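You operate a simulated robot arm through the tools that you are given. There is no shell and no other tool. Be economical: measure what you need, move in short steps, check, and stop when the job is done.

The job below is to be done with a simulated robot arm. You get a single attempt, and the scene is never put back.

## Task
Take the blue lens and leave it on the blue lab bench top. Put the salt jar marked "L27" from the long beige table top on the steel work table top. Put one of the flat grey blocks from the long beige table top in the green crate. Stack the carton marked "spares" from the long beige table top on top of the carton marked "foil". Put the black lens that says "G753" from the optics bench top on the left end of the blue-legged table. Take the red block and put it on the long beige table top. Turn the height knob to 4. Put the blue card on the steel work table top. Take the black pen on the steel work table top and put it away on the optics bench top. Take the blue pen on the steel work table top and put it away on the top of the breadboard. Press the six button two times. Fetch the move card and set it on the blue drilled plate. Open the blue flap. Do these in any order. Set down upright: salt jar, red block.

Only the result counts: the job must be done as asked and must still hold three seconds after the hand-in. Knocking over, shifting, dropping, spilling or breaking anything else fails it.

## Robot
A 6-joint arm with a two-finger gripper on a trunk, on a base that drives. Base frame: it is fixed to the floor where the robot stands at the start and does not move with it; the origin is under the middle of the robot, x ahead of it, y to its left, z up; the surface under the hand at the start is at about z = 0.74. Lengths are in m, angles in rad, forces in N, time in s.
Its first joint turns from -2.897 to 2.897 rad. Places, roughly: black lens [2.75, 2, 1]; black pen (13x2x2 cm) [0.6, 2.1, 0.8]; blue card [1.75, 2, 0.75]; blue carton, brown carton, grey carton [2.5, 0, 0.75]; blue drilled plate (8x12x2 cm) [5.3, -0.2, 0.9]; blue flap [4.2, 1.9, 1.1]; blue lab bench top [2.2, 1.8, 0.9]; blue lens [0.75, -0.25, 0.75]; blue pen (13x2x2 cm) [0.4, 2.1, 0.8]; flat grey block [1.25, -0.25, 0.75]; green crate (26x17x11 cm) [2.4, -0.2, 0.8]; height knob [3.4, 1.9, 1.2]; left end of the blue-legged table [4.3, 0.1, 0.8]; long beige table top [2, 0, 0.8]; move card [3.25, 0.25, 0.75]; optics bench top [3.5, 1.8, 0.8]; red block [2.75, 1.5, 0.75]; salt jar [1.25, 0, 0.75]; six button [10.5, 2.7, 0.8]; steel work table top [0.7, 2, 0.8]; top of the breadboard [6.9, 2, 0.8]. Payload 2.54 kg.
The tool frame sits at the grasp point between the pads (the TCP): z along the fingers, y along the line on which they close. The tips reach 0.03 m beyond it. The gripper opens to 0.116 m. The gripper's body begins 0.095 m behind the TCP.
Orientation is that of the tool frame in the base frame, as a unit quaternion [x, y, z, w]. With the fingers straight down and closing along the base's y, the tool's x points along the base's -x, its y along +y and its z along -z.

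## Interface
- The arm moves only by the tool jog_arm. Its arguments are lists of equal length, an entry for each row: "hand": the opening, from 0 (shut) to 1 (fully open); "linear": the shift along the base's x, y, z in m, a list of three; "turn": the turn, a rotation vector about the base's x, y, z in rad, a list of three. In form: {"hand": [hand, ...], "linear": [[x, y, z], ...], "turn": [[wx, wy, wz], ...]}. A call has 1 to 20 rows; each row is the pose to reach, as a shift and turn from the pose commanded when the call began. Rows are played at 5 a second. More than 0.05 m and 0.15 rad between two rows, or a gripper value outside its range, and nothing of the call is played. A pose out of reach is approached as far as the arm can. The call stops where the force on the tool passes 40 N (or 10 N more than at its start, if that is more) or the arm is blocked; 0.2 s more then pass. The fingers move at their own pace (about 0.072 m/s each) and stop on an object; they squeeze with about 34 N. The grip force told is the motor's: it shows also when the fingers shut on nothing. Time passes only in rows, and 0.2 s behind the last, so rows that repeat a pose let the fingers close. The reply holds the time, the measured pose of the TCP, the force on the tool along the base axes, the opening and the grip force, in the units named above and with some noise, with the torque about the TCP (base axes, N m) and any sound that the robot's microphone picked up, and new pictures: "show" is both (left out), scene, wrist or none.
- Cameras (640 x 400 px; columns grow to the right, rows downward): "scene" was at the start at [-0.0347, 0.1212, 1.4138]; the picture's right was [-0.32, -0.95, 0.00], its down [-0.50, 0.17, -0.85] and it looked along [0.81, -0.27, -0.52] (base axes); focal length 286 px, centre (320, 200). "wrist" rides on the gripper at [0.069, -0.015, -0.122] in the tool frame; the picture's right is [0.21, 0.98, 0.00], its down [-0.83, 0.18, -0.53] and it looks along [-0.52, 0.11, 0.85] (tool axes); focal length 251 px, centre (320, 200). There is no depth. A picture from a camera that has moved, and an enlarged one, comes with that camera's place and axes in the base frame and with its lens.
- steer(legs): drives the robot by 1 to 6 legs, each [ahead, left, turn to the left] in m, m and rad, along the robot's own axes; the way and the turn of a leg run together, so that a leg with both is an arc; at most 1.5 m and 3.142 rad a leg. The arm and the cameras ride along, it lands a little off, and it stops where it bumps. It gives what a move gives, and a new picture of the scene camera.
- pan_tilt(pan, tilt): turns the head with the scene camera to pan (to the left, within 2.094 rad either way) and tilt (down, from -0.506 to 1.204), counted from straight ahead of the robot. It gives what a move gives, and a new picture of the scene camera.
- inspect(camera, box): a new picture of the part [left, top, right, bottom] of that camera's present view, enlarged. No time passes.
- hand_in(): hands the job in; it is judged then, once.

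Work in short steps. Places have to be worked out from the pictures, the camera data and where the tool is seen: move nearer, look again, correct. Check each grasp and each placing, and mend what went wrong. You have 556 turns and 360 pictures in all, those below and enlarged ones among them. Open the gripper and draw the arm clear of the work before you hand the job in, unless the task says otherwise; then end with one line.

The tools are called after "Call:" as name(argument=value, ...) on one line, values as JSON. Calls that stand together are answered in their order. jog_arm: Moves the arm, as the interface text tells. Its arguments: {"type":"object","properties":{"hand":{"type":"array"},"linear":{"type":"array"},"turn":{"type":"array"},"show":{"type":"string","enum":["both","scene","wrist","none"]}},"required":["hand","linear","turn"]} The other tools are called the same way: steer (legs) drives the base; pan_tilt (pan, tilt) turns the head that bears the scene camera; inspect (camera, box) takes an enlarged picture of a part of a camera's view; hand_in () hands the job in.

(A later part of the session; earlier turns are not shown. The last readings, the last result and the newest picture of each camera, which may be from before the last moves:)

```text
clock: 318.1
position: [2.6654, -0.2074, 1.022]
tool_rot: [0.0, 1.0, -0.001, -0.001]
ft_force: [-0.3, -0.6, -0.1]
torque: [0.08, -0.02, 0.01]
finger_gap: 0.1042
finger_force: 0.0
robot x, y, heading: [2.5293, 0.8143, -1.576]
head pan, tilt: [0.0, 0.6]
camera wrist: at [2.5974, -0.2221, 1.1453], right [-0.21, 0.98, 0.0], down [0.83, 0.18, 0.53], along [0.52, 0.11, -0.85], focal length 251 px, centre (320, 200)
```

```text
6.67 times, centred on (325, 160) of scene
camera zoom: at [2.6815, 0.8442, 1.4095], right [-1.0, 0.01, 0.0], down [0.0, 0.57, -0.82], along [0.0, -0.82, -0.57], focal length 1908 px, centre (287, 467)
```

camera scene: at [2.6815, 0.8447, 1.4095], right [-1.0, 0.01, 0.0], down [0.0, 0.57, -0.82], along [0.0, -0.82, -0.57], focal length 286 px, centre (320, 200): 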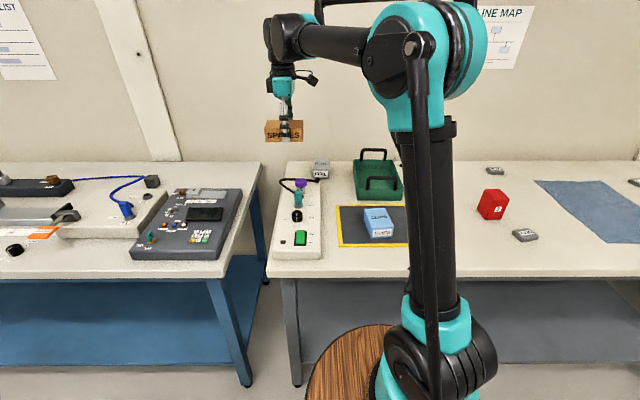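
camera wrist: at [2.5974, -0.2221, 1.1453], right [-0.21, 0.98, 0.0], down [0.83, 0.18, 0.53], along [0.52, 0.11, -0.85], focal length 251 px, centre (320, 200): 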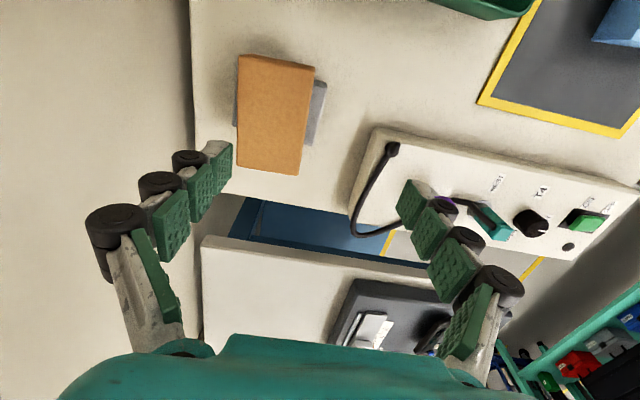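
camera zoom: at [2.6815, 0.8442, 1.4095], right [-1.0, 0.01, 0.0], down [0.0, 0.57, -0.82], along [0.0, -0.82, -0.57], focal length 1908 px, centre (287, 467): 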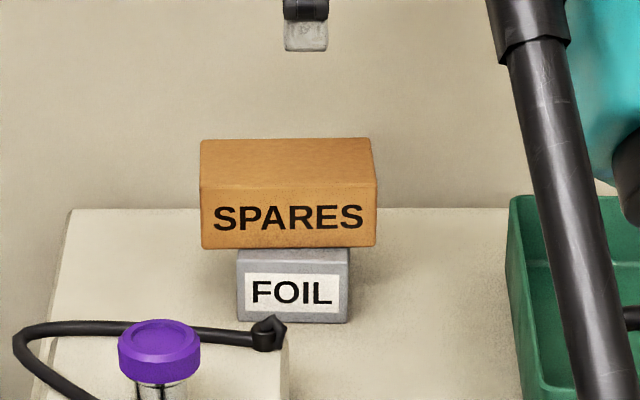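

SPARES is stacked squarely on FOIL. Next the flat grey block G265 at ≈ (2.034, 0.174): raise the hand and drive right.

Call:
jog_arm(hand=[1, 1, 1, 1, 1, 1], linear=[[0, 0.03, 0.03], [0, 0.06, 0.06], [0, 0.1, 0.08], [0, 0.14, 0.1], [0, 0.18, 0.1], [0, 0.22, 0.1]], turn=[[0, 0, 0], [0, 0, 0], [0, 0, 0], [0, 0, 0], [0, 0, 0], [0, 0, 0]], show="none")

Call:
steer(legs=[[-0.1, 0, 0], [0, -0.5, 0]])

Call:
jog_arm(hand=[1, 1, 1, 1], linear=[[-0.04, 0.01, 0], [-0.08, 0.02, -0.02], [-0.12, 0.04, -0.04], [-0.14, 0.06, -0.07]], turn=[[0, 0, 0], [0, 0, 0], [0, 0, 0], [0, 0, 0]], show="both")

```text
clock: 319.5
position: [2.6667, 0.0114, 1.123]
tool_rot: [0.001, 1.0, -0.001, -0.002]
ft_force: [0.2, -0.3, -0.1]
torque: [0.06, 0.0, 0.02]
finger_gap: 0.1157
finger_force: 0.0
robot x, y, heading: [2.5287, 0.8144, -1.575]
head pan, tilt: [0.0, 0.6]
```

```text
clock: 323.2
position: [2.1581, 0.1138, 1.1239]
tool_rot: [0.002, 1.0, -0.001, -0.001]
ft_force: [0.0, 0.7, 0.2]
torque: [-0.01, -0.02, -0.02]
finger_gap: 0.1162
finger_force: 0.0
robot x, y, heading: [2.0266, 0.9177, -1.579]
head pan, tilt: [0.0, 0.6]
camera scene: at [2.1767, 0.947, 1.4095], right [-1.0, 0.01, 0.0], down [0.0, 0.56, -0.83], along [-0.01, -0.83, -0.56], focal length 286 px, centre (320, 200)
```

scene: 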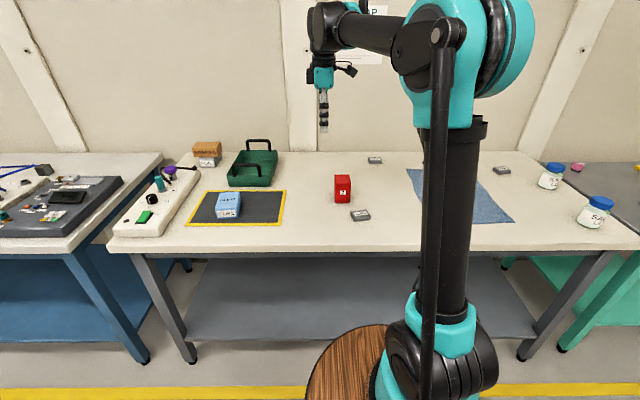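

```text
clock: 324.2
position: [2.0173, 0.1727, 1.0519]
tool_rot: [0.001, 1.0, -0.001, -0.002]
ft_force: [-0.2, -0.2, -0.2]
torque: [0.06, -0.02, 0.0]
finger_gap: 0.116
finger_force: 0.0
robot x, y, heading: [2.0265, 0.9157, -1.582]
head pan, tilt: [0.0, 0.6]
camera scene: at [2.1768, 0.9469, 1.4095], right [-1.0, 0.01, 0.0], down [0.0, 0.57, -0.82], along [-0.01, -0.82, -0.57], focal length 286 px, centre (320, 200)
camera wrist: at [1.9493, 0.1577, 1.1753], right [-0.21, 0.98, 0.0], down [0.83, 0.18, 0.53], along [0.52, 0.11, -0.85], focal length 251 px, centre (320, 200)
```

scene: 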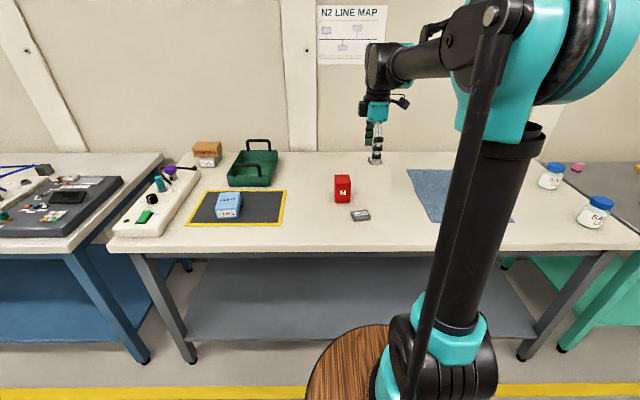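
wrist: 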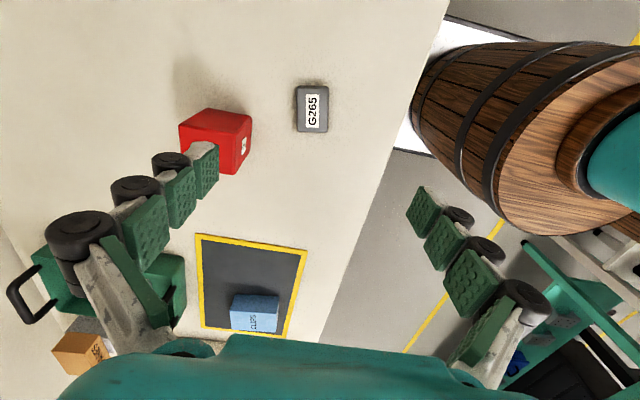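

G265 centre ≈ (2.027, 0.162), long side along x. Narrow the opening and descend over it.

Call:
jog_arm(hand=[0.75, 0.75, 0.75, 0.75, 0.75, 0.75], linear=[[0.006, -0.01, -0.04], [0.006, -0.01, -0.08], [0.006, -0.01, -0.12], [0.006, -0.01, -0.16], [0.006, -0.01, -0.2], [0.006, -0.01, -0.214]], turn=[[0, 0, 0], [0, 0, 0], [0, 0, 0], [0, 0, 0], [0, 0, 0], [0, 0, 0]], show="wrist")

Call:
inspect(camera="scene", box=[310, 160, 410, 240])

```text
clock: 325.6
position: [2.024, 0.1657, 0.8379]
tool_rot: [0.002, 1.0, -0.001, -0.002]
ft_force: [0.2, 0.8, 0.2]
torque: [0.04, 0.0, 0.01]
finger_gap: 0.0872
finger_force: 0.0
robot x, y, heading: [2.0272, 0.9211, -1.576]
head pan, tilt: [0.0, 0.6]
camera wrist: at [1.9565, 0.1503, 0.9604], right [-0.21, 0.98, 0.0], down [0.83, 0.18, 0.53], along [0.52, 0.11, -0.85], focal length 251 px, centre (320, 200)
```

wrist: 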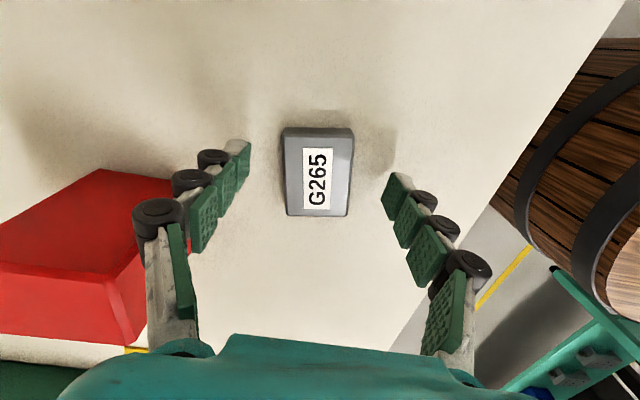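

```text
5.00 times, centred on (360, 200) of scene
camera zoom: at [2.1767, 0.9471, 1.4095], right [-1.0, 0.01, 0.0], down [0.0, 0.56, -0.83], along [-0.01, -0.83, -0.56], focal length 1431 px, centre (120, 200)
```

zoom: 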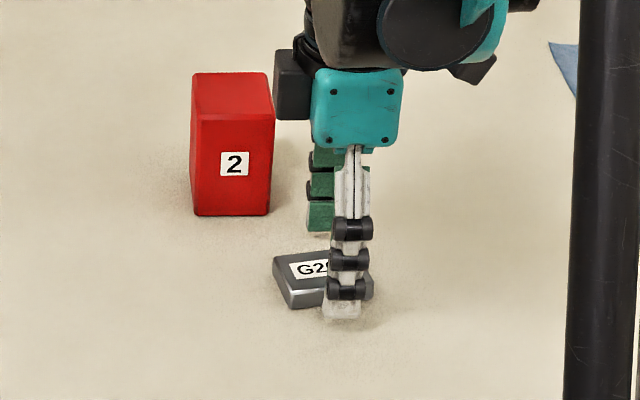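

Shift 8 mm to +x, lower and close.

Call:
jog_arm(hand=[0.75, 0.75, 0.75, 0.2, 0.2, 0.2, 0.2], linear=[[0.008, -0.002, 0], [0.008, -0.002, -0.005], [0.008, -0.002, -0.009], [0.008, -0.002, -0.009], [0.008, -0.002, -0.009], [0.008, -0.002, -0.009], [0.008, -0.002, -0.009]], turn=[[0, 0, 0], [0, 0, 0], [0, 0, 0], [0, 0, 0], [0, 0, 0], [0, 0, 0], [0, 0, 0]], show="none")

Call:
jog_arm(hand=[0, 0, 0, 0, 0, 0, 0, 0], linear=[[0, 0, 0.01], [0, 0, 0.04], [0, 0, 0.08], [0, 0, 0.12], [0, 0, 0.16], [0, 0, 0.2], [0, 0, 0.24], [0, 0, 0.28]], turn=[[0, 0, 0], [0, 0, 0], [0, 0, 0], [0, 0, 0], [0, 0, 0], [0, 0, 0], [0, 0, 0], [0, 0, 0]], show="wrist")

```text
clock: 327.2
position: [2.0327, 0.1621, 0.8299]
tool_rot: [0.002, 1.0, -0.002, -0.001]
ft_force: [0.4, -0.9, 3.2]
torque: [0.01, -0.08, -0.01]
finger_gap: 0.0428
finger_force: 33.6
robot x, y, heading: [2.026, 0.9155, -1.579]
head pan, tilt: [0.0, 0.6]
```

```text
clock: 329.0
position: [2.0339, 0.1618, 1.1089]
tool_rot: [0.001, 1.0, -0.001, -0.002]
ft_force: [-0.8, 0.2, -1.1]
torque: [0.05, -0.02, 0.02]
finger_gap: 0.043
finger_force: 34.0
robot x, y, heading: [2.0237, 0.9173, -1.573]
head pan, tilt: [0.0, 0.6]
camera wrist: at [1.9654, 0.1479, 1.2326], right [-0.21, 0.98, 0.0], down [0.83, 0.18, 0.53], along [0.52, 0.11, -0.85], focal length 251 px, centre (320, 200)
```

wrist: 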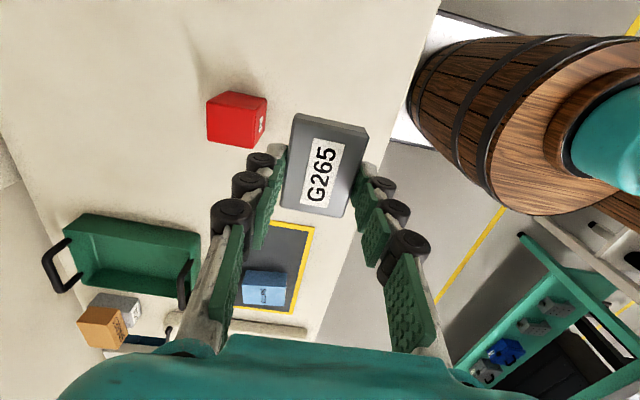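

Block held. Drive left 0.3 m to the crate (centre ≈ (2.45, −0.17)).

Call:
steer(legs=[[0, 0.3, 0], [0.06, 0, 0]])

Call:
jog_arm(hand=[0, 0, 0, 0, 0, 0, 0], linear=[[0.018, -0.04, 0], [0.036, -0.08, 0], [0.054, -0.12, 0], [0.072, -0.16, 0], [0.09, -0.2, -0.01], [0.105, -0.235, -0.02], [0.115, -0.265, -0.03]], turn=[[0, 0, 0], [0, 0, 0], [0, 0, 0], [0, 0, 0], [0, 0, 0], [0, 0, 0], [0, 0, 0]], show="both")

```text
clock: 331.7
position: [2.3402, 0.0994, 1.1087]
tool_rot: [0.002, 1.0, -0.001, -0.002]
ft_force: [-0.6, 0.8, -0.9]
torque: [0.03, 0.01, -0.01]
finger_gap: 0.0432
finger_force: 34.1
robot x, y, heading: [2.333, 0.854, -1.576]
head pan, tilt: [0.0, 0.6]
camera scene: at [2.4825, 0.8844, 1.4095], right [-1.0, 0.01, 0.0], down [0.0, 0.56, -0.83], along [-0.01, -0.82, -0.57], focal length 286 px, centre (320, 200)
```

scene: 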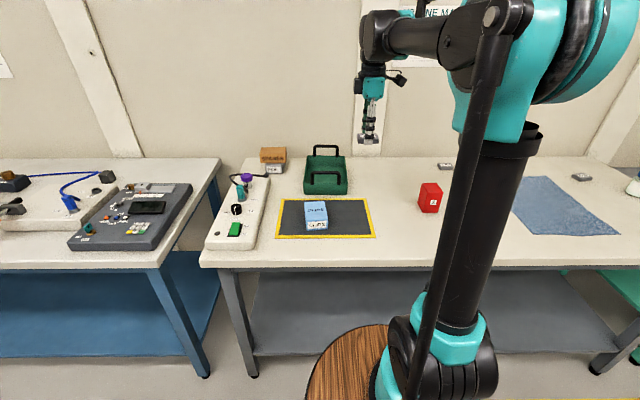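

```text
clock: 333.3
position: [2.4544, -0.1642, 1.0787]
tool_rot: [0.002, 1.0, -0.001, -0.001]
ft_force: [-0.8, 0.7, -0.1]
torque: [-0.06, -0.03, 0.02]
finger_gap: 0.0427
finger_force: 34.2
robot x, y, heading: [2.3321, 0.8527, -1.581]
head pan, tilt: [0.0, 0.6]
camera scene: at [2.4825, 0.885, 1.4095], right [-1.0, 0.01, 0.0], down [0.01, 0.56, -0.83], along [-0.01, -0.83, -0.56], focal length 286 px, centre (320, 200)
camera wrist: at [2.3863, -0.1786, 1.2017], right [-0.21, 0.98, 0.0], down [0.83, 0.18, 0.53], along [0.52, 0.11, -0.85], focal length 251 px, centre (320, 200)
```

scene: 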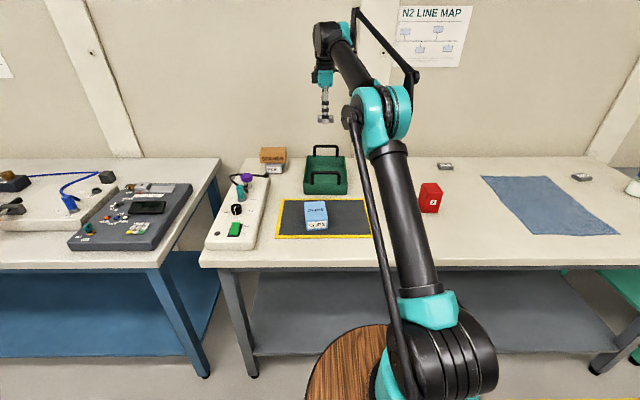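
wrist: 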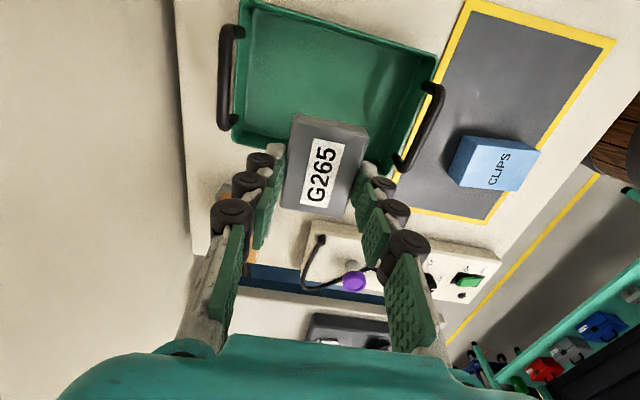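

Centered above the crate floor. Lower into the crate.

Call:
jog_arm(hand=[0, 0, 0, 0, 0], linear=[[-0.004, 0, -0.045], [-0.004, 0, -0.09], [-0.004, 0, -0.135], [-0.004, 0, -0.175], [-0.004, 0, -0.205]], turn=[[0, 0, 0], [0, 0, 0], [0, 0, 0], [0, 0, 0], [0, 0, 0]], show="wrist")

Call:
inspect(camera="scene", box=[280, 110, 380, 210])

```text
clock: 334.5
position: [2.4495, -0.1648, 0.8746]
tool_rot: [0.002, 1.0, -0.001, -0.002]
ft_force: [0.8, -0.3, -0.4]
torque: [-0.03, 0.01, -0.03]
finger_gap: 0.0428
finger_force: 34.0
robot x, y, heading: [2.3375, 0.8511, -1.58]
head pan, tilt: [0.0, 0.6]
camera wrist: at [2.3818, -0.1799, 0.9967], right [-0.21, 0.98, 0.0], down [0.83, 0.18, 0.53], along [0.52, 0.11, -0.85], focal length 251 px, centre (320, 200)
```

wrist: 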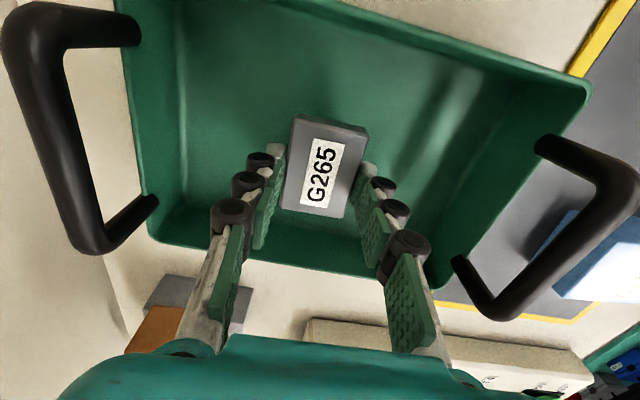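

```text
4.00 times, centred on (330, 160) of scene
camera zoom: at [2.4826, 0.8846, 1.4095], right [-1.0, 0.01, 0.0], down [0.0, 0.56, -0.83], along [-0.01, -0.83, -0.56], focal length 1145 px, centre (280, 360)
```

zoom: 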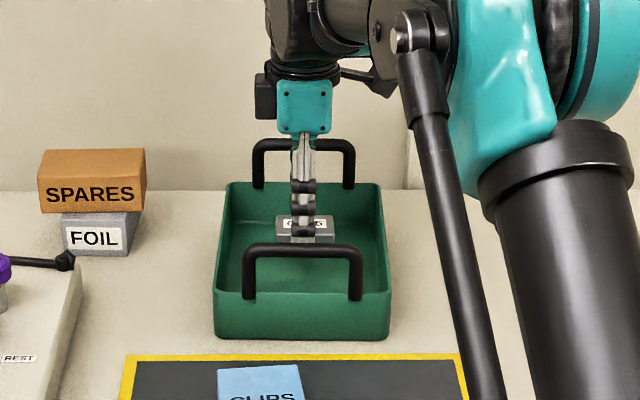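

Inside the crate. Lower slowly to contact and release.

Call:
jog_arm(hand=[0, 0, 0, 0, 0, 0, 0], linear=[[0, 0, -0.01], [0, 0, -0.02], [0, 0, -0.026], [0, 0, -0.03], [0, 0, -0.033], [0, 0, -0.036], [0, 0, -0.039]], turn=[[0, 0, 0], [0, 0, 0], [0, 0, 0], [0, 0, 0], [0, 0, 0], [0, 0, 0], [0, 0, 0]], show="none")

```text
clock: 336.1
position: [2.4504, -0.1647, 0.8357]
tool_rot: [0.001, 1.0, -0.001, -0.002]
ft_force: [0.4, 0.0, -0.5]
torque: [-0.03, 0.01, -0.04]
finger_gap: 0.0428
finger_force: 34.2
robot x, y, heading: [2.3315, 0.8528, -1.58]
head pan, tilt: [0.0, 0.6]
```

Call:
jog_arm(hand=[0, 0, 0.5, 0.7, 0.7, 0.7, 0.7, 0.7, 0.7, 0.7], linear=[[0, 0, -0.002], [0, 0, -0.003], [0, 0, -0.003], [0, 0, -0.003], [0, 0, 0.02], [0, 0, 0.06], [0, 0, 0.1], [0, 0, 0.14], [0, 0, 0.18], [0, 0, 0.22]], turn=[[0, 0, 0], [0, 0, 0], [0, 0, 0], [0, 0, 0], [0, 0, 0], [0, 0, 0], [0, 0, 0], [0, 0, 0], [0, 0, 0], [0, 0, 0]], show="wrist")

```text
clock: 338.3
position: [2.4519, -0.1657, 1.0557]
tool_rot: [0.002, 1.0, -0.001, -0.001]
ft_force: [-0.6, -0.2, -0.5]
torque: [-0.04, -0.02, 0.02]
finger_gap: 0.0811
finger_force: 0.0
robot x, y, heading: [2.3317, 0.8576, -1.584]
head pan, tilt: [0.0, 0.6]
camera wrist: at [2.3834, -0.1804, 1.1784], right [-0.21, 0.98, 0.0], down [0.83, 0.18, 0.53], along [0.52, 0.11, -0.85], focal length 251 px, centre (320, 200)
```

wrist: 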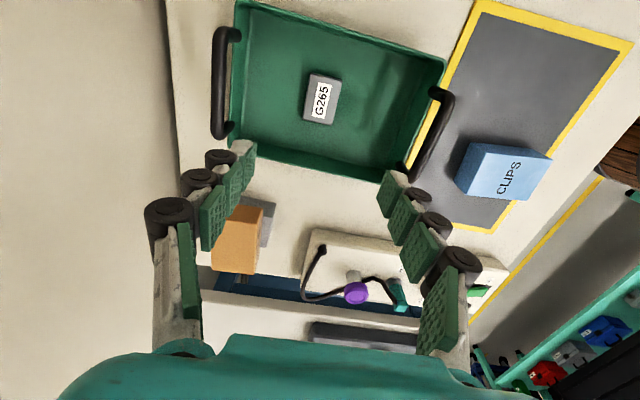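

G265 is in the crate. Next the salt jars near x≈1.2: raise, retract and drive right; also yaw back to home.

Call:
jog_arm(hand=[1, 1, 1, 1, 1, 1, 1, 1, 1, 1, 1], linear=[[0, 0.02, 0.03], [0, 0.04, 0.06], [0, 0.07, 0.08], [0, 0.1, 0.08], [0, 0.13, 0.08], [0, 0.16, 0.08], [0, 0.19, 0.08], [0, 0.22, 0.08], [0, 0.25, 0.08], [0, 0.28, 0.08], [0, 0.3, 0.08]], turn=[[0, 0, -0.143], [0, 0, -0.286], [0, 0, -0.428], [0, 0, -0.571], [0, 0, -0.714], [0, 0, -0.857], [0, 0, -1.0], [0, 0, -1.142], [0, 0, -1.285], [0, 0, -1.428], [0, 0, -1.565]], show="none")

Call:
steer(legs=[[0, -1.0, 0.012]])

Call:
inspect(camera="scene", box=[200, 110, 440, 260])

```text
clock: 340.7
position: [2.4497, 0.1369, 1.1348]
tool_rot: [0.708, 0.707, 0.001, -0.001]
ft_force: [-0.5, -0.2, -0.1]
torque: [0.03, 0.0, 0.02]
finger_gap: 0.1162
finger_force: 0.0
robot x, y, heading: [2.3306, 0.8511, -1.577]
head pan, tilt: [0.0, 0.6]
```

```text
clock: 346.0
position: [1.4325, 0.1395, 1.1357]
tool_rot: [0.702, 0.712, 0.001, -0.002]
ft_force: [-0.7, 0.0, -0.4]
torque: [-0.02, 0.02, 0.01]
finger_gap: 0.1162
finger_force: 0.2
robot x, y, heading: [1.3027, 0.8541, -1.569]
head pan, tilt: [0.0, 0.6]
camera scene: at [1.4572, 0.8886, 1.4095], right [-1.0, 0.0, 0.0], down [0.0, 0.56, -0.83], along [0.0, -0.83, -0.56], focal length 286 px, centre (320, 200)
```

scene: 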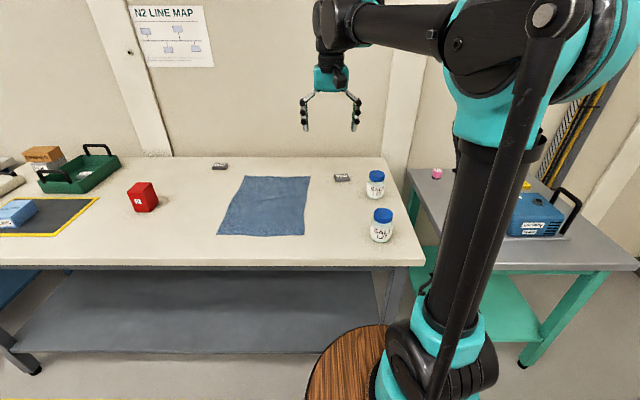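

```text
2.67 times, centred on (320, 185) of scene
camera zoom: at [1.4572, 0.8886, 1.4095], right [-1.0, 0.0, 0.0], down [0.0, 0.56, -0.83], along [0.0, -0.83, -0.56], focal length 763 px, centre (320, 240)
```

zoom: 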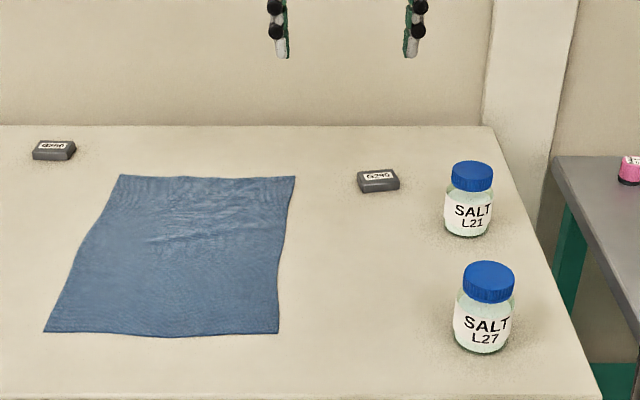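

L27 is the nearer jar at ≈ (1.27, 0.222), ~11 cm tall. Move above it and verify.

Call:
jog_arm(hand=[1, 1, 1, 1, 1], linear=[[-0.04, 0.02, 0], [-0.08, 0.04, 0], [-0.12, 0.06, 0], [-0.162, 0.08, 0], [-0.162, 0.082, -0.045]], turn=[[0, 0, 0], [0, 0, 0], [0, 0, 0], [0, 0, 0], [0, 0, 0]], show="wrist")

Call:
inspect(camera="scene", box=[330, 130, 430, 260])

```text
clock: 347.2
position: [1.2678, 0.2225, 1.0906]
tool_rot: [0.702, 0.713, 0.0, -0.002]
ft_force: [-0.2, 0.5, 0.6]
torque: [0.01, -0.02, 0.04]
finger_gap: 0.1158
finger_force: 0.1
robot x, y, heading: [1.3071, 0.8554, -1.573]
head pan, tilt: [0.0, 0.6]
camera wrist: at [1.2535, 0.2909, 1.2139], right [0.97, 0.23, 0.0], down [0.19, -0.82, 0.53], along [0.12, -0.52, -0.85], focal length 251 px, centre (320, 200)
```

wrist: 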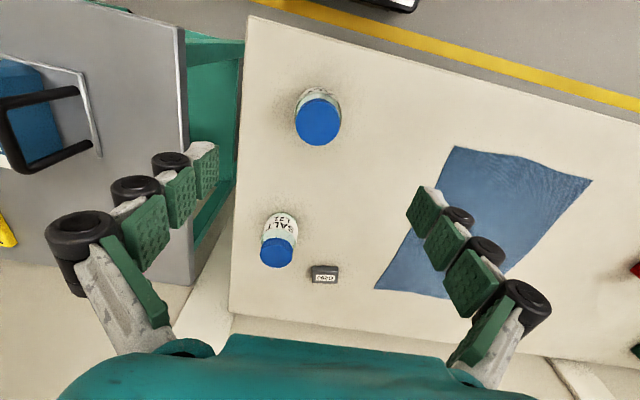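

```text
3.08 times, centred on (380, 195) of scene
camera zoom: at [1.4572, 0.8886, 1.4095], right [-1.0, 0.0, 0.0], down [0.0, 0.56, -0.83], along [0.0, -0.83, -0.56], focal length 880 px, centre (135, 215)
```

zoom: 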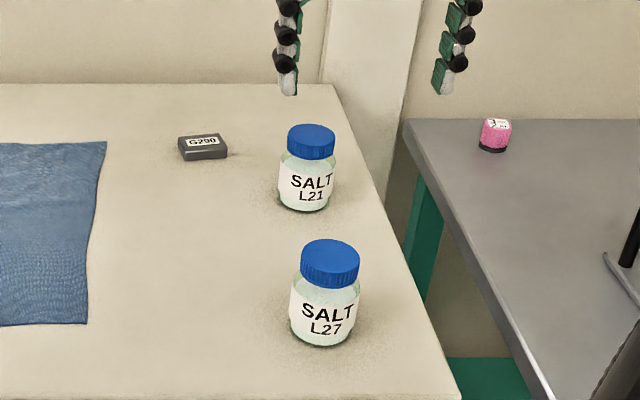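

Jar L27 confirmed at (1.270, 0.210). Descend around it and close.

Call:
jog_arm(hand=[1, 1, 1, 1, 1, 1, 0.3, 0.3, 0.3, 0.3], linear=[[0.002, -0.012, -0.04], [0.002, -0.012, -0.08], [0.002, -0.012, -0.12], [0.002, -0.012, -0.16], [0.002, -0.012, -0.2], [0.002, -0.012, -0.235], [0.002, -0.012, -0.235], [0.002, -0.012, -0.235], [0.002, -0.012, -0.235], [0.002, -0.012, -0.235]], turn=[[0, 0, 0], [0, 0, 0], [0, 0, 0], [0, 0, 0], [0, 0, 0], [0, 0, 0], [0, 0, 0], [0, 0, 0], [0, 0, 0], [0, 0, 0]], show="wrist")

Call:
inspect(camera="scene", box=[330, 130, 430, 260])

```text
clock: 349.4
position: [1.273, 0.209, 0.8559]
tool_rot: [0.702, 0.712, 0.0, -0.002]
ft_force: [-0.7, -0.4, 0.6]
torque: [-0.03, 0.12, -0.05]
finger_gap: 0.0648
finger_force: 34.5
robot x, y, heading: [1.3071, 0.8566, -1.564]
head pan, tilt: [0.0, 0.6]
camera wrist: at [1.2582, 0.2773, 0.9784], right [0.97, 0.23, 0.0], down [0.19, -0.82, 0.53], along [0.12, -0.52, -0.85], focal length 251 px, centre (320, 200)
```

wrist: 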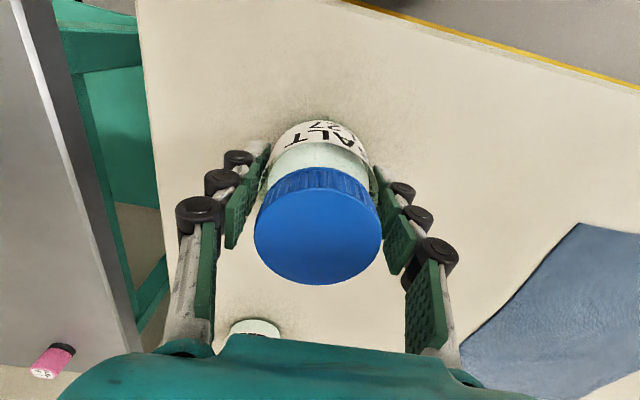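

```text
3.08 times, centred on (380, 195) of scene
camera zoom: at [1.4571, 0.8886, 1.4095], right [-1.0, 0.0, 0.0], down [0.0, 0.56, -0.83], along [0.0, -0.83, -0.56], focal length 880 px, centre (135, 215)
```

zoom: 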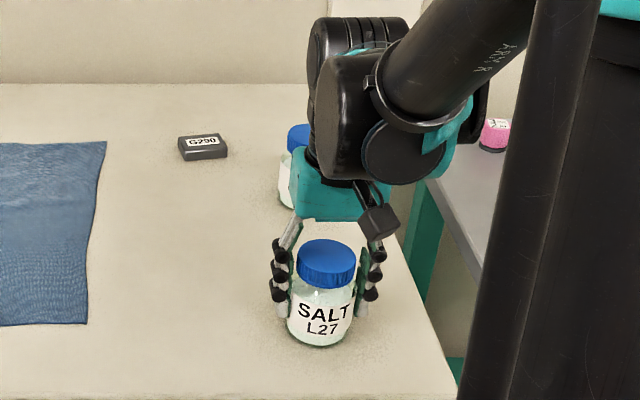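

Gripped. Lift, retract and drive to the steel table's left half.

Call:
jog_arm(hand=[0.2, 0.2, 0.2, 0.2, 0.2, 0.2, 0.2, 0.2], linear=[[0, 0, 0.02], [0, 0, 0.06], [0, 0, 0.1], [0, 0, 0.14], [0, 0, 0.18], [0, 0, 0.22], [0, 0, 0.26], [0, 0.02, 0.29]], turn=[[0, 0, 0], [0, 0, 0], [0, 0, 0], [0, 0, 0], [0, 0, 0], [0, 0, 0], [0, 0, 0], [0, 0, 0]], show="none")

Call:
steer(legs=[[0, 0, 1.57], [0, 0, 1.57], [0, 0.9, 0], [0.25, 0, 0]])

Call:
inspect(camera="scene", box=[160, 110, 480, 310])

```text
clock: 351.2
position: [1.2718, 0.2292, 1.1471]
tool_rot: [0.703, 0.711, 0.0, -0.002]
ft_force: [-0.1, 0.3, -4.0]
torque: [0.06, 0.03, -0.01]
finger_gap: 0.0647
finger_force: 34.6
robot x, y, heading: [1.3094, 0.8553, -1.561]
head pan, tilt: [0.0, 0.6]
```

```text
clock: 364.9
position: [0.4732, 1.7527, 1.1459]
tool_rot: [-0.698, 0.716, -0.001, -0.001]
ft_force: [-0.7, 0.3, -3.4]
torque: [-0.02, -0.01, -0.02]
finger_gap: 0.0648
finger_force: 34.0
robot x, y, heading: [0.4103, 1.1261, 1.535]
head pan, tilt: [0.0, 0.6]
camera scene: at [0.2624, 1.1011, 1.4095], right [1.0, -0.04, 0.0], down [-0.02, -0.56, -0.82], along [0.03, 0.82, -0.57], focal length 286 px, centre (320, 200)
```

scene: 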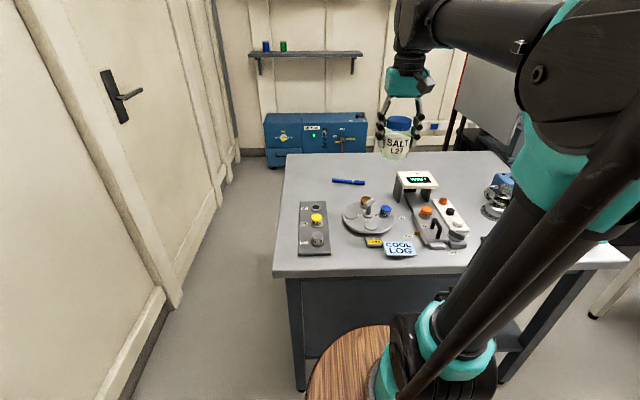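

```text
2.00 times, centred on (320, 210) of scene
camera zoom: at [0.2624, 1.1011, 1.4095], right [1.0, -0.04, 0.0], down [-0.02, -0.56, -0.82], along [0.03, 0.82, -0.57], focal length 572 px, centre (320, 180)
```

zoom: 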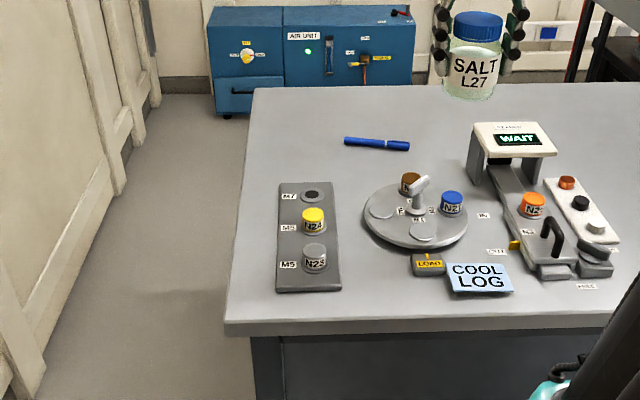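

A clear spot at the back-left ≈ (0.245, 2.09). Carry the jar there.

Call:
jog_arm(hand=[0.2, 0.2, 0.2, 0.2, 0.2, 0.2, 0.2, 0.2, 0.2, 0.2, 0.2, 0.2, 0.2], linear=[[-0.025, 0.037, 0], [-0.05, 0.075, 0], [-0.076, 0.112, 0], [-0.101, 0.15, 0], [-0.127, 0.187, 0], [-0.152, 0.225, 0], [-0.177, 0.262, 0], [-0.203, 0.3, 0], [-0.228, 0.337, 0], [-0.228, 0.337, -0.045], [-0.228, 0.337, -0.09], [-0.228, 0.337, -0.135], [-0.228, 0.337, -0.18]], turn=[[0, 0, 0], [0, 0, 0], [0, 0, 0], [0, 0, 0], [0, 0, 0], [0, 0, 0], [0, 0, 0], [0, 0, 0], [0, 0, 0], [0, 0, 0], [0, 0, 0], [0, 0, 0], [0, 0, 0]], show="wrist")

Call:
inspect(camera="scene", box=[240, 120, 440, 245])

```text
clock: 367.7
position: [0.2461, 2.0878, 0.9671]
tool_rot: [-0.698, 0.717, -0.003, -0.001]
ft_force: [0.4, 1.0, -3.4]
torque: [0.01, 0.02, -0.04]
finger_gap: 0.0647
finger_force: 33.9
robot x, y, heading: [0.415, 1.1261, 1.537]
head pan, tilt: [0.0, 0.6]
camera wrist: at [0.26, 2.019, 1.0901], right [-0.98, -0.19, 0.0], down [-0.16, 0.83, 0.53], along [-0.1, 0.52, -0.85], focal length 251 px, centre (320, 200)
```

wrist: 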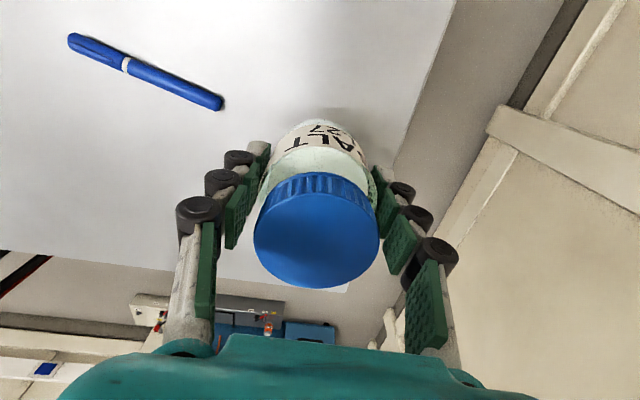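

```text
3.20 times, centred on (340, 182) of scene
camera zoom: at [0.2623, 1.101, 1.4095], right [1.0, -0.04, 0.0], down [-0.02, -0.56, -0.83], along [0.03, 0.82, -0.56], focal length 916 px, centre (256, 256)
```

zoom: 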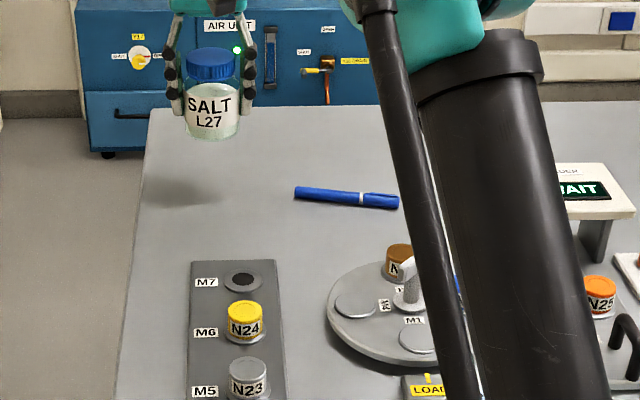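

Landing spot is clear. Lower.

Call:
jog_arm(hand=[0.2, 0.2, 0.2, 0.2, 0.2, 0.2, 0.2, 0.2], linear=[[0, 0, -0.04], [0, 0, -0.075], [0, 0, -0.083], [0, 0, -0.087], [0, 0, -0.09], [0, 0, -0.093], [0, 0, -0.096], [0, 0, -0.098]], turn=[[0, 0, 0], [0, 0, 0], [0, 0, 0], [0, 0, 0], [0, 0, 0], [0, 0, 0], [0, 0, 0], [0, 0, 0]], show="none")

Call:
inspect(camera="scene", box=[260, 130, 360, 210])

```text
clock: 369.5
position: [0.2448, 2.0888, 0.8699]
tool_rot: [-0.698, 0.716, -0.001, 0.0]
ft_force: [-4.6, 1.5, 24.5]
torque: [0.29, 0.19, 0.2]
finger_gap: 0.065
finger_force: 34.2
robot x, y, heading: [0.4154, 1.1269, 1.539]
head pan, tilt: [0.0, 0.6]
```

```text
5.00 times, centred on (310, 170) of scene
camera zoom: at [0.2623, 1.1, 1.4095], right [1.0, -0.04, 0.0], down [-0.02, -0.56, -0.83], along [0.03, 0.82, -0.56], focal length 1431 px, centre (370, 350)
```

zoom: 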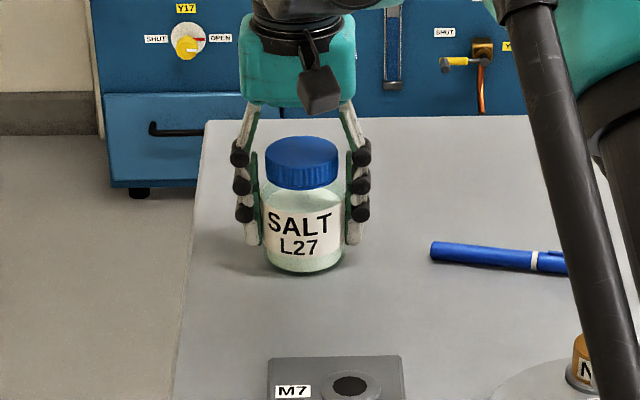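

Seated. Release and rise.

Call:
jog_arm(hand=[0.7, 0.9, 0.9, 0.9, 0.9, 0.9, 0.9, 0.9], linear=[[0, 0, 0.002], [0, 0, 0.002], [0, 0, 0.002], [0, 0, 0.03], [0, 0, 0.07], [0, 0, 0.11], [0, 0, 0.15], [0, 0, 0.19]], turn=[[0, 0, 0], [0, 0, 0], [0, 0, 0], [0, 0, 0], [0, 0, 0], [0, 0, 0], [0, 0, 0], [0, 0, 0]], show="wrist")

```text
clock: 371.3
position: [0.2444, 2.0882, 1.0588]
tool_rot: [-0.697, 0.717, -0.002, -0.001]
ft_force: [-0.3, 0.7, -0.5]
torque: [-0.01, 0.01, 0.02]
finger_gap: 0.1046
finger_force: 0.0
robot x, y, heading: [0.41, 1.128, 1.534]
head pan, tilt: [0.0, 0.6]
camera wrist: at [0.2586, 2.0197, 1.1812], right [-0.98, -0.19, 0.0], down [-0.16, 0.83, 0.53], along [-0.1, 0.52, -0.85], focal length 251 px, centre (320, 200)
```

wrist: 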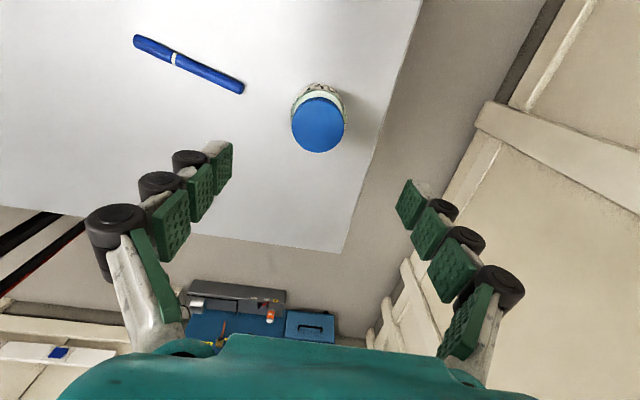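

Jar stands upright. Blue pen: centre (0.4125, 2.075), angled −0.24 rad. Yaw +1.356 and move above it.

Call:
jog_arm(hand=[1, 1, 1, 1, 1, 1, 1, 1, 1, 1], linear=[[0.017, 0, 0], [0.034, -0.002, 0], [0.05, -0.004, 0], [0.067, -0.005, 0], [0.084, -0.007, 0], [0.1, -0.008, 0], [0.118, -0.009, 0], [0.134, -0.011, -0.02], [0.151, -0.012, -0.04], [0.168, -0.013, -0.06]], turn=[[0, 0, 0.136], [0, 0, 0.271], [0, 0, 0.407], [0, 0, 0.542], [0, 0, 0.678], [0, 0, 0.814], [0, 0, 0.949], [0, 0, 1.085], [0, 0, 1.22], [0, 0, 1.356]], show="wrist")

```text
clock: 373.5
position: [0.4122, 2.0769, 0.9997]
tool_rot: [0.993, -0.118, 0.001, 0.0]
ft_force: [0.1, 0.0, 0.9]
torque: [-0.01, -0.03, -0.02]
finger_gap: 0.1157
finger_force: 0.0
robot x, y, heading: [0.4115, 1.125, 1.535]
head pan, tilt: [0.0, 0.6]
camera wrist: at [0.4822, 2.0756, 1.1222], right [-0.02, -1.0, 0.0], down [-0.85, 0.02, 0.53], along [-0.53, 0.01, -0.85], focal length 251 px, centre (320, 200)
```

wrist: 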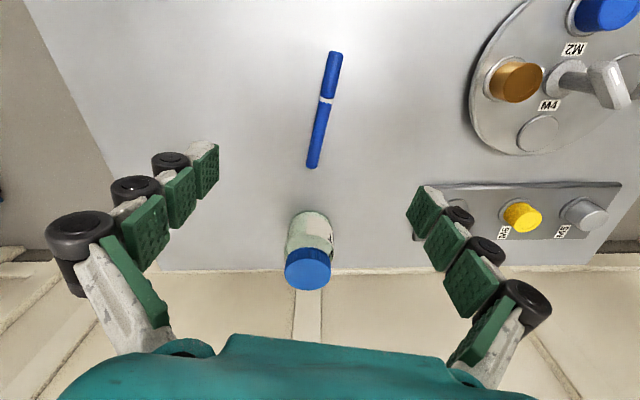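

Aligned. Descend and grip the pen.

Call:
jog_arm(hand=[1, 1, 1, 1, 0, 0, 0, 0, 0], linear=[[0, -0.003, -0.045], [0, -0.003, -0.09], [0, -0.003, -0.13], [0, -0.003, -0.152], [0, -0.003, -0.153], [0, -0.003, -0.153], [0, -0.003, -0.153], [0, -0.003, -0.153], [0, -0.003, -0.153]], turn=[[0, 0, 0], [0, 0, 0], [0, 0, 0], [0, 0, 0], [0, 0, 0], [0, 0, 0], [0, 0, 0], [0, 0, 0], [0, 0, 0]], show="none")

Call:
jog_arm(hand=[0, 0, 0, 0, 0, 0, 0, 0, 0, 0, 0, 0, 0, 0, 0, 0], linear=[[0, 0, 0.02], [0, 0, 0.06], [0, 0, 0.1], [0, 0, 0.14], [0, 0, 0.18], [0, 0, 0.22], [0, 0, 0.26], [0, -0.03, 0.29], [0, -0.08, 0.29], [0, -0.13, 0.29], [0, -0.18, 0.29], [0, -0.23, 0.29], [0, -0.28, 0.29], [0, -0.33, 0.29], [0, -0.38, 0.29], [0, -0.42, 0.29]], turn=[[0, 0, 0], [0, 0, 0], [0, 0, 0], [0, 0, 0], [0, 0, 0], [0, 0, 0], [0, 0, 0], [0, 0, 0], [0, 0, 0], [0, 0, 0], [0, 0, 0], [0, 0, 0], [0, 0, 0], [0, 0, 0], [0, 0, 0], [0, 0, 0]], show="wrist")

```text
clock: 375.1
position: [0.4129, 2.072, 0.8496]
tool_rot: [0.993, -0.119, 0.001, 0.0]
ft_force: [-1.0, -6.6, 47.8]
torque: [-0.1, 0.54, 0.07]
finger_gap: 0.0273
finger_force: 16.0
robot x, y, heading: [0.4137, 1.127, 1.536]
head pan, tilt: [0.0, 0.6]
stopped in row 7: the force on the tool passed its limit at 45 N (the readings are from after the stop); the commanded pose is now the measured one
```

```text
clock: 378.5
position: [0.4149, 1.6545, 1.1359]
tool_rot: [0.993, -0.12, 0.001, 0.001]
ft_force: [-0.5, 0.0, -1.3]
torque: [-0.03, 0.02, 0.02]
finger_gap: 0.0142
finger_force: 34.4
robot x, y, heading: [0.4156, 1.1293, 1.535]
head pan, tilt: [0.0, 0.6]
camera wrist: at [0.4856, 1.6515, 1.2583], right [-0.02, -1.0, 0.0], down [-0.85, 0.02, 0.53], along [-0.53, 0.01, -0.85], focal length 251 px, centre (320, 200)
```

wrist: 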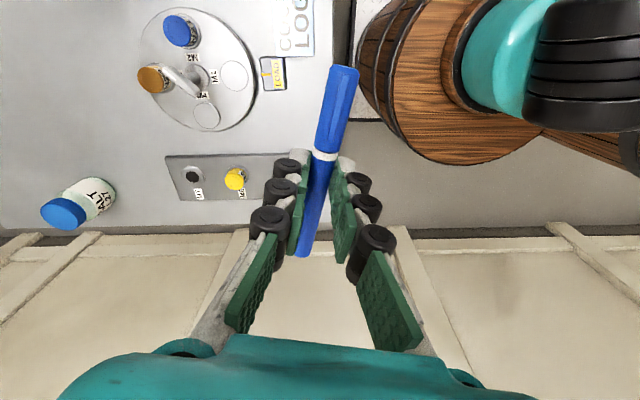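

Pen is held (gap 1.4 cm). Back into the aisle, face +x and drive toward the breadboard (x≈6.9).

Call:
steer(legs=[[-0.27, 0, 0], [0, 0, -1.535], [1.4, 0, 0], [1.4, 0, 0]])

Call:
pan_tilt(pan=0.35, tilt=0.3)

```text
clock: 397.1
position: [3.698, 0.929, 1.1345]
tool_rot: [-0.637, 0.771, 0.0, -0.001]
ft_force: [0.1, -0.1, -0.4]
torque: [0.03, 0.02, -0.02]
finger_gap: 0.0144
finger_force: 33.6
robot x, y, heading: [3.1713, 0.9039, 0.016]
head pan, tilt: [0.0, 0.6]
camera scene: at [3.1376, 1.0528, 1.4095], right [0.02, -1.0, 0.0], down [-0.56, -0.01, -0.83], along [0.82, 0.01, -0.56], focal length 286 px, centre (320, 200)
```

scene: 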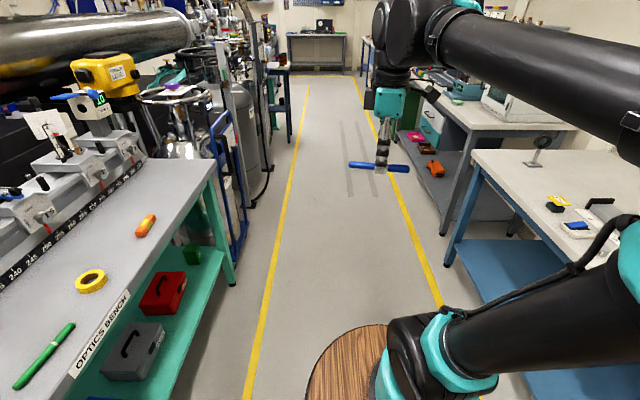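

```text
clock: 398.0
position: [3.6969, 0.928, 1.1353]
tool_rot: [-0.637, 0.77, -0.001, -0.002]
ft_force: [0.6, -0.5, -0.2]
torque: [0.01, 0.02, 0.0]
finger_gap: 0.0146
finger_force: 34.5
robot x, y, heading: [3.1763, 0.9015, 0.018]
head pan, tilt: [0.351, 0.3]
camera scene: at [3.1364, 1.0848, 1.4369], right [0.36, -0.93, 0.0], down [-0.28, -0.11, -0.96], along [0.89, 0.34, -0.3], focal length 286 px, centre (320, 200)
```

scene: 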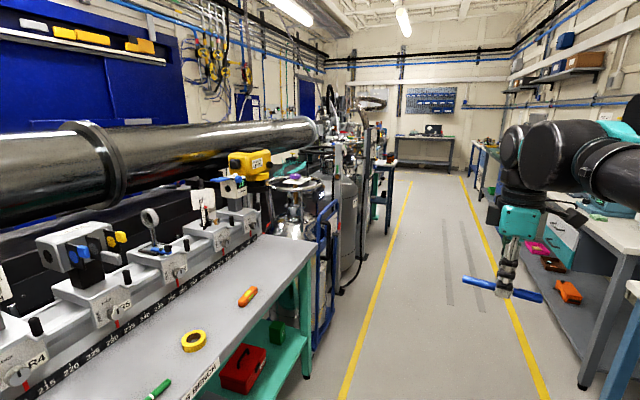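

Aisle ahead is clear. Continue 2.8 m.

Call:
steer(legs=[[1.4, -0.05, -0.018], [1.4, 0, 0]])

Call:
pan_tilt(pan=0.9, tilt=0.35)

```text
clock: 411.7
position: [6.5295, 0.896, 1.1358]
tool_rot: [-0.631, 0.776, -0.001, -0.001]
ft_force: [0.1, 0.6, 0.4]
torque: [-0.02, -0.02, 0.02]
finger_gap: 0.0142
finger_force: 33.5
robot x, y, heading: [6.0033, 0.8782, -0.001]
head pan, tilt: [0.351, 0.3]
camera scene: at [5.971, 1.0609, 1.437], right [0.34, -0.94, 0.0], down [-0.28, -0.1, -0.96], along [0.9, 0.33, -0.3], focal length 286 px, centre (320, 200)
```

scene: 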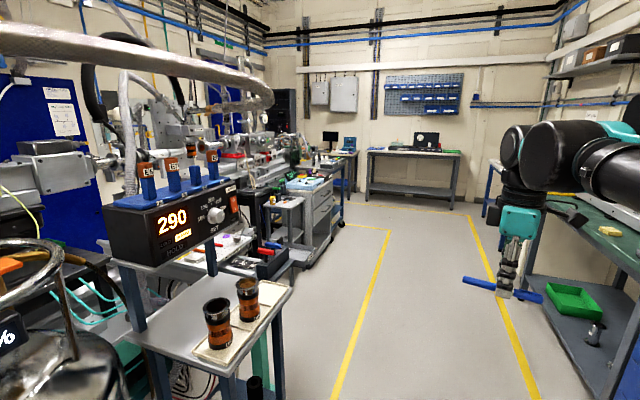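

```text
clock: 412.6
position: [6.5304, 0.8981, 1.136]
tool_rot: [-0.631, 0.776, -0.002, -0.002]
ft_force: [-0.7, -0.3, -0.4]
torque: [-0.01, -0.01, -0.03]
finger_gap: 0.0142
finger_force: 33.9
robot x, y, heading: [6.0008, 0.8761, -0.001]
head pan, tilt: [0.901, 0.351]
camera scene: at [5.9412, 1.1017, 1.4323], right [0.78, -0.62, 0.0], down [-0.21, -0.27, -0.94], along [0.58, 0.74, -0.34], focal length 286 px, centre (320, 200)
```

scene: 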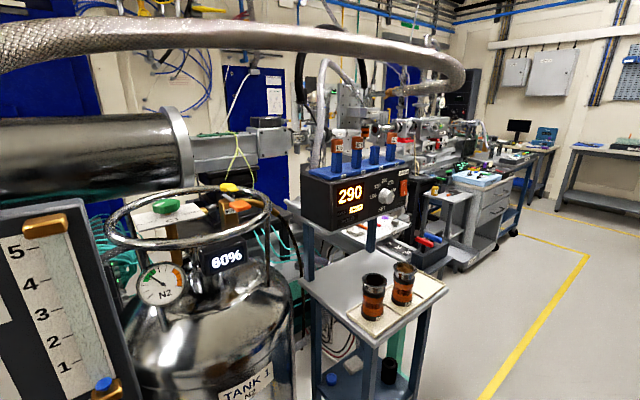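

Drive on 0.8 m and look left for the breadboard.

Call:
steer(legs=[[0.85, 0, 0]])

Call:
pan_tilt(pan=1.5, tilt=0.45)

```text
clock: 417.2
position: [7.38, 0.8972, 1.1348]
tool_rot: [-0.632, 0.775, -0.002, -0.002]
ft_force: [-0.3, 0.3, 0.2]
torque: [0.01, 0.0, 0.01]
finger_gap: 0.0141
finger_force: 34.3
robot x, y, heading: [6.8554, 0.8752, -0.004]
head pan, tilt: [0.901, 0.351]
camera scene: at [6.7915, 1.1017, 1.4323], right [0.78, -0.62, 0.0], down [-0.21, -0.27, -0.94], along [0.58, 0.74, -0.34], focal length 286 px, centre (320, 200)
```

scene: 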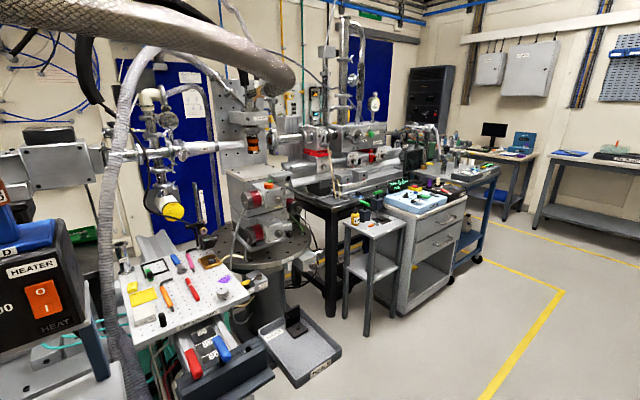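

```text
clock: 418.2
position: [7.3783, 0.8968, 1.1356]
tool_rot: [-0.631, 0.776, -0.002, -0.002]
ft_force: [0.0, -0.2, 0.0]
torque: [-0.02, 0.03, 0.0]
finger_gap: 0.0142
finger_force: 33.9
robot x, y, heading: [6.8561, 0.8806, 0.003]
head pan, tilt: [1.499, 0.45]
camera scene: at [6.7403, 1.1204, 1.4231], right [1.0, -0.07, 0.0], down [-0.03, -0.43, -0.9], along [0.07, 0.9, -0.44], focal length 286 px, centre (320, 200)
```

scene: 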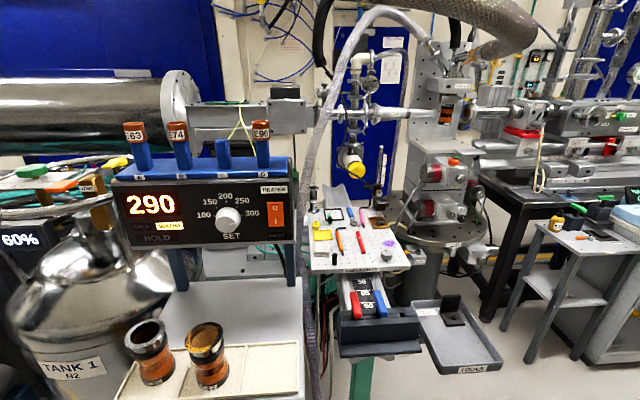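

The white perforated breadboard is at ≈ (6.95, 1.97). Zoom in to see free area.

Call:
inspect(camera="scene", box=[300, 170, 460, 290])

```text
3.33 times, centred on (380, 230) of scene
camera zoom: at [6.7403, 1.1204, 1.4231], right [1.0, -0.07, 0.0], down [-0.03, -0.43, -0.9], along [0.07, 0.9, -0.44], focal length 954 px, centre (120, 100)
```

zoom: 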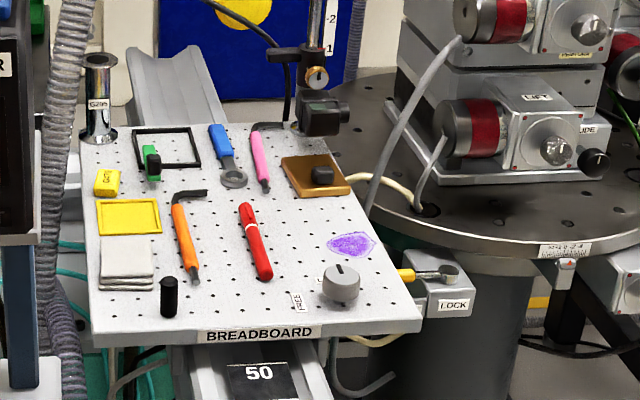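

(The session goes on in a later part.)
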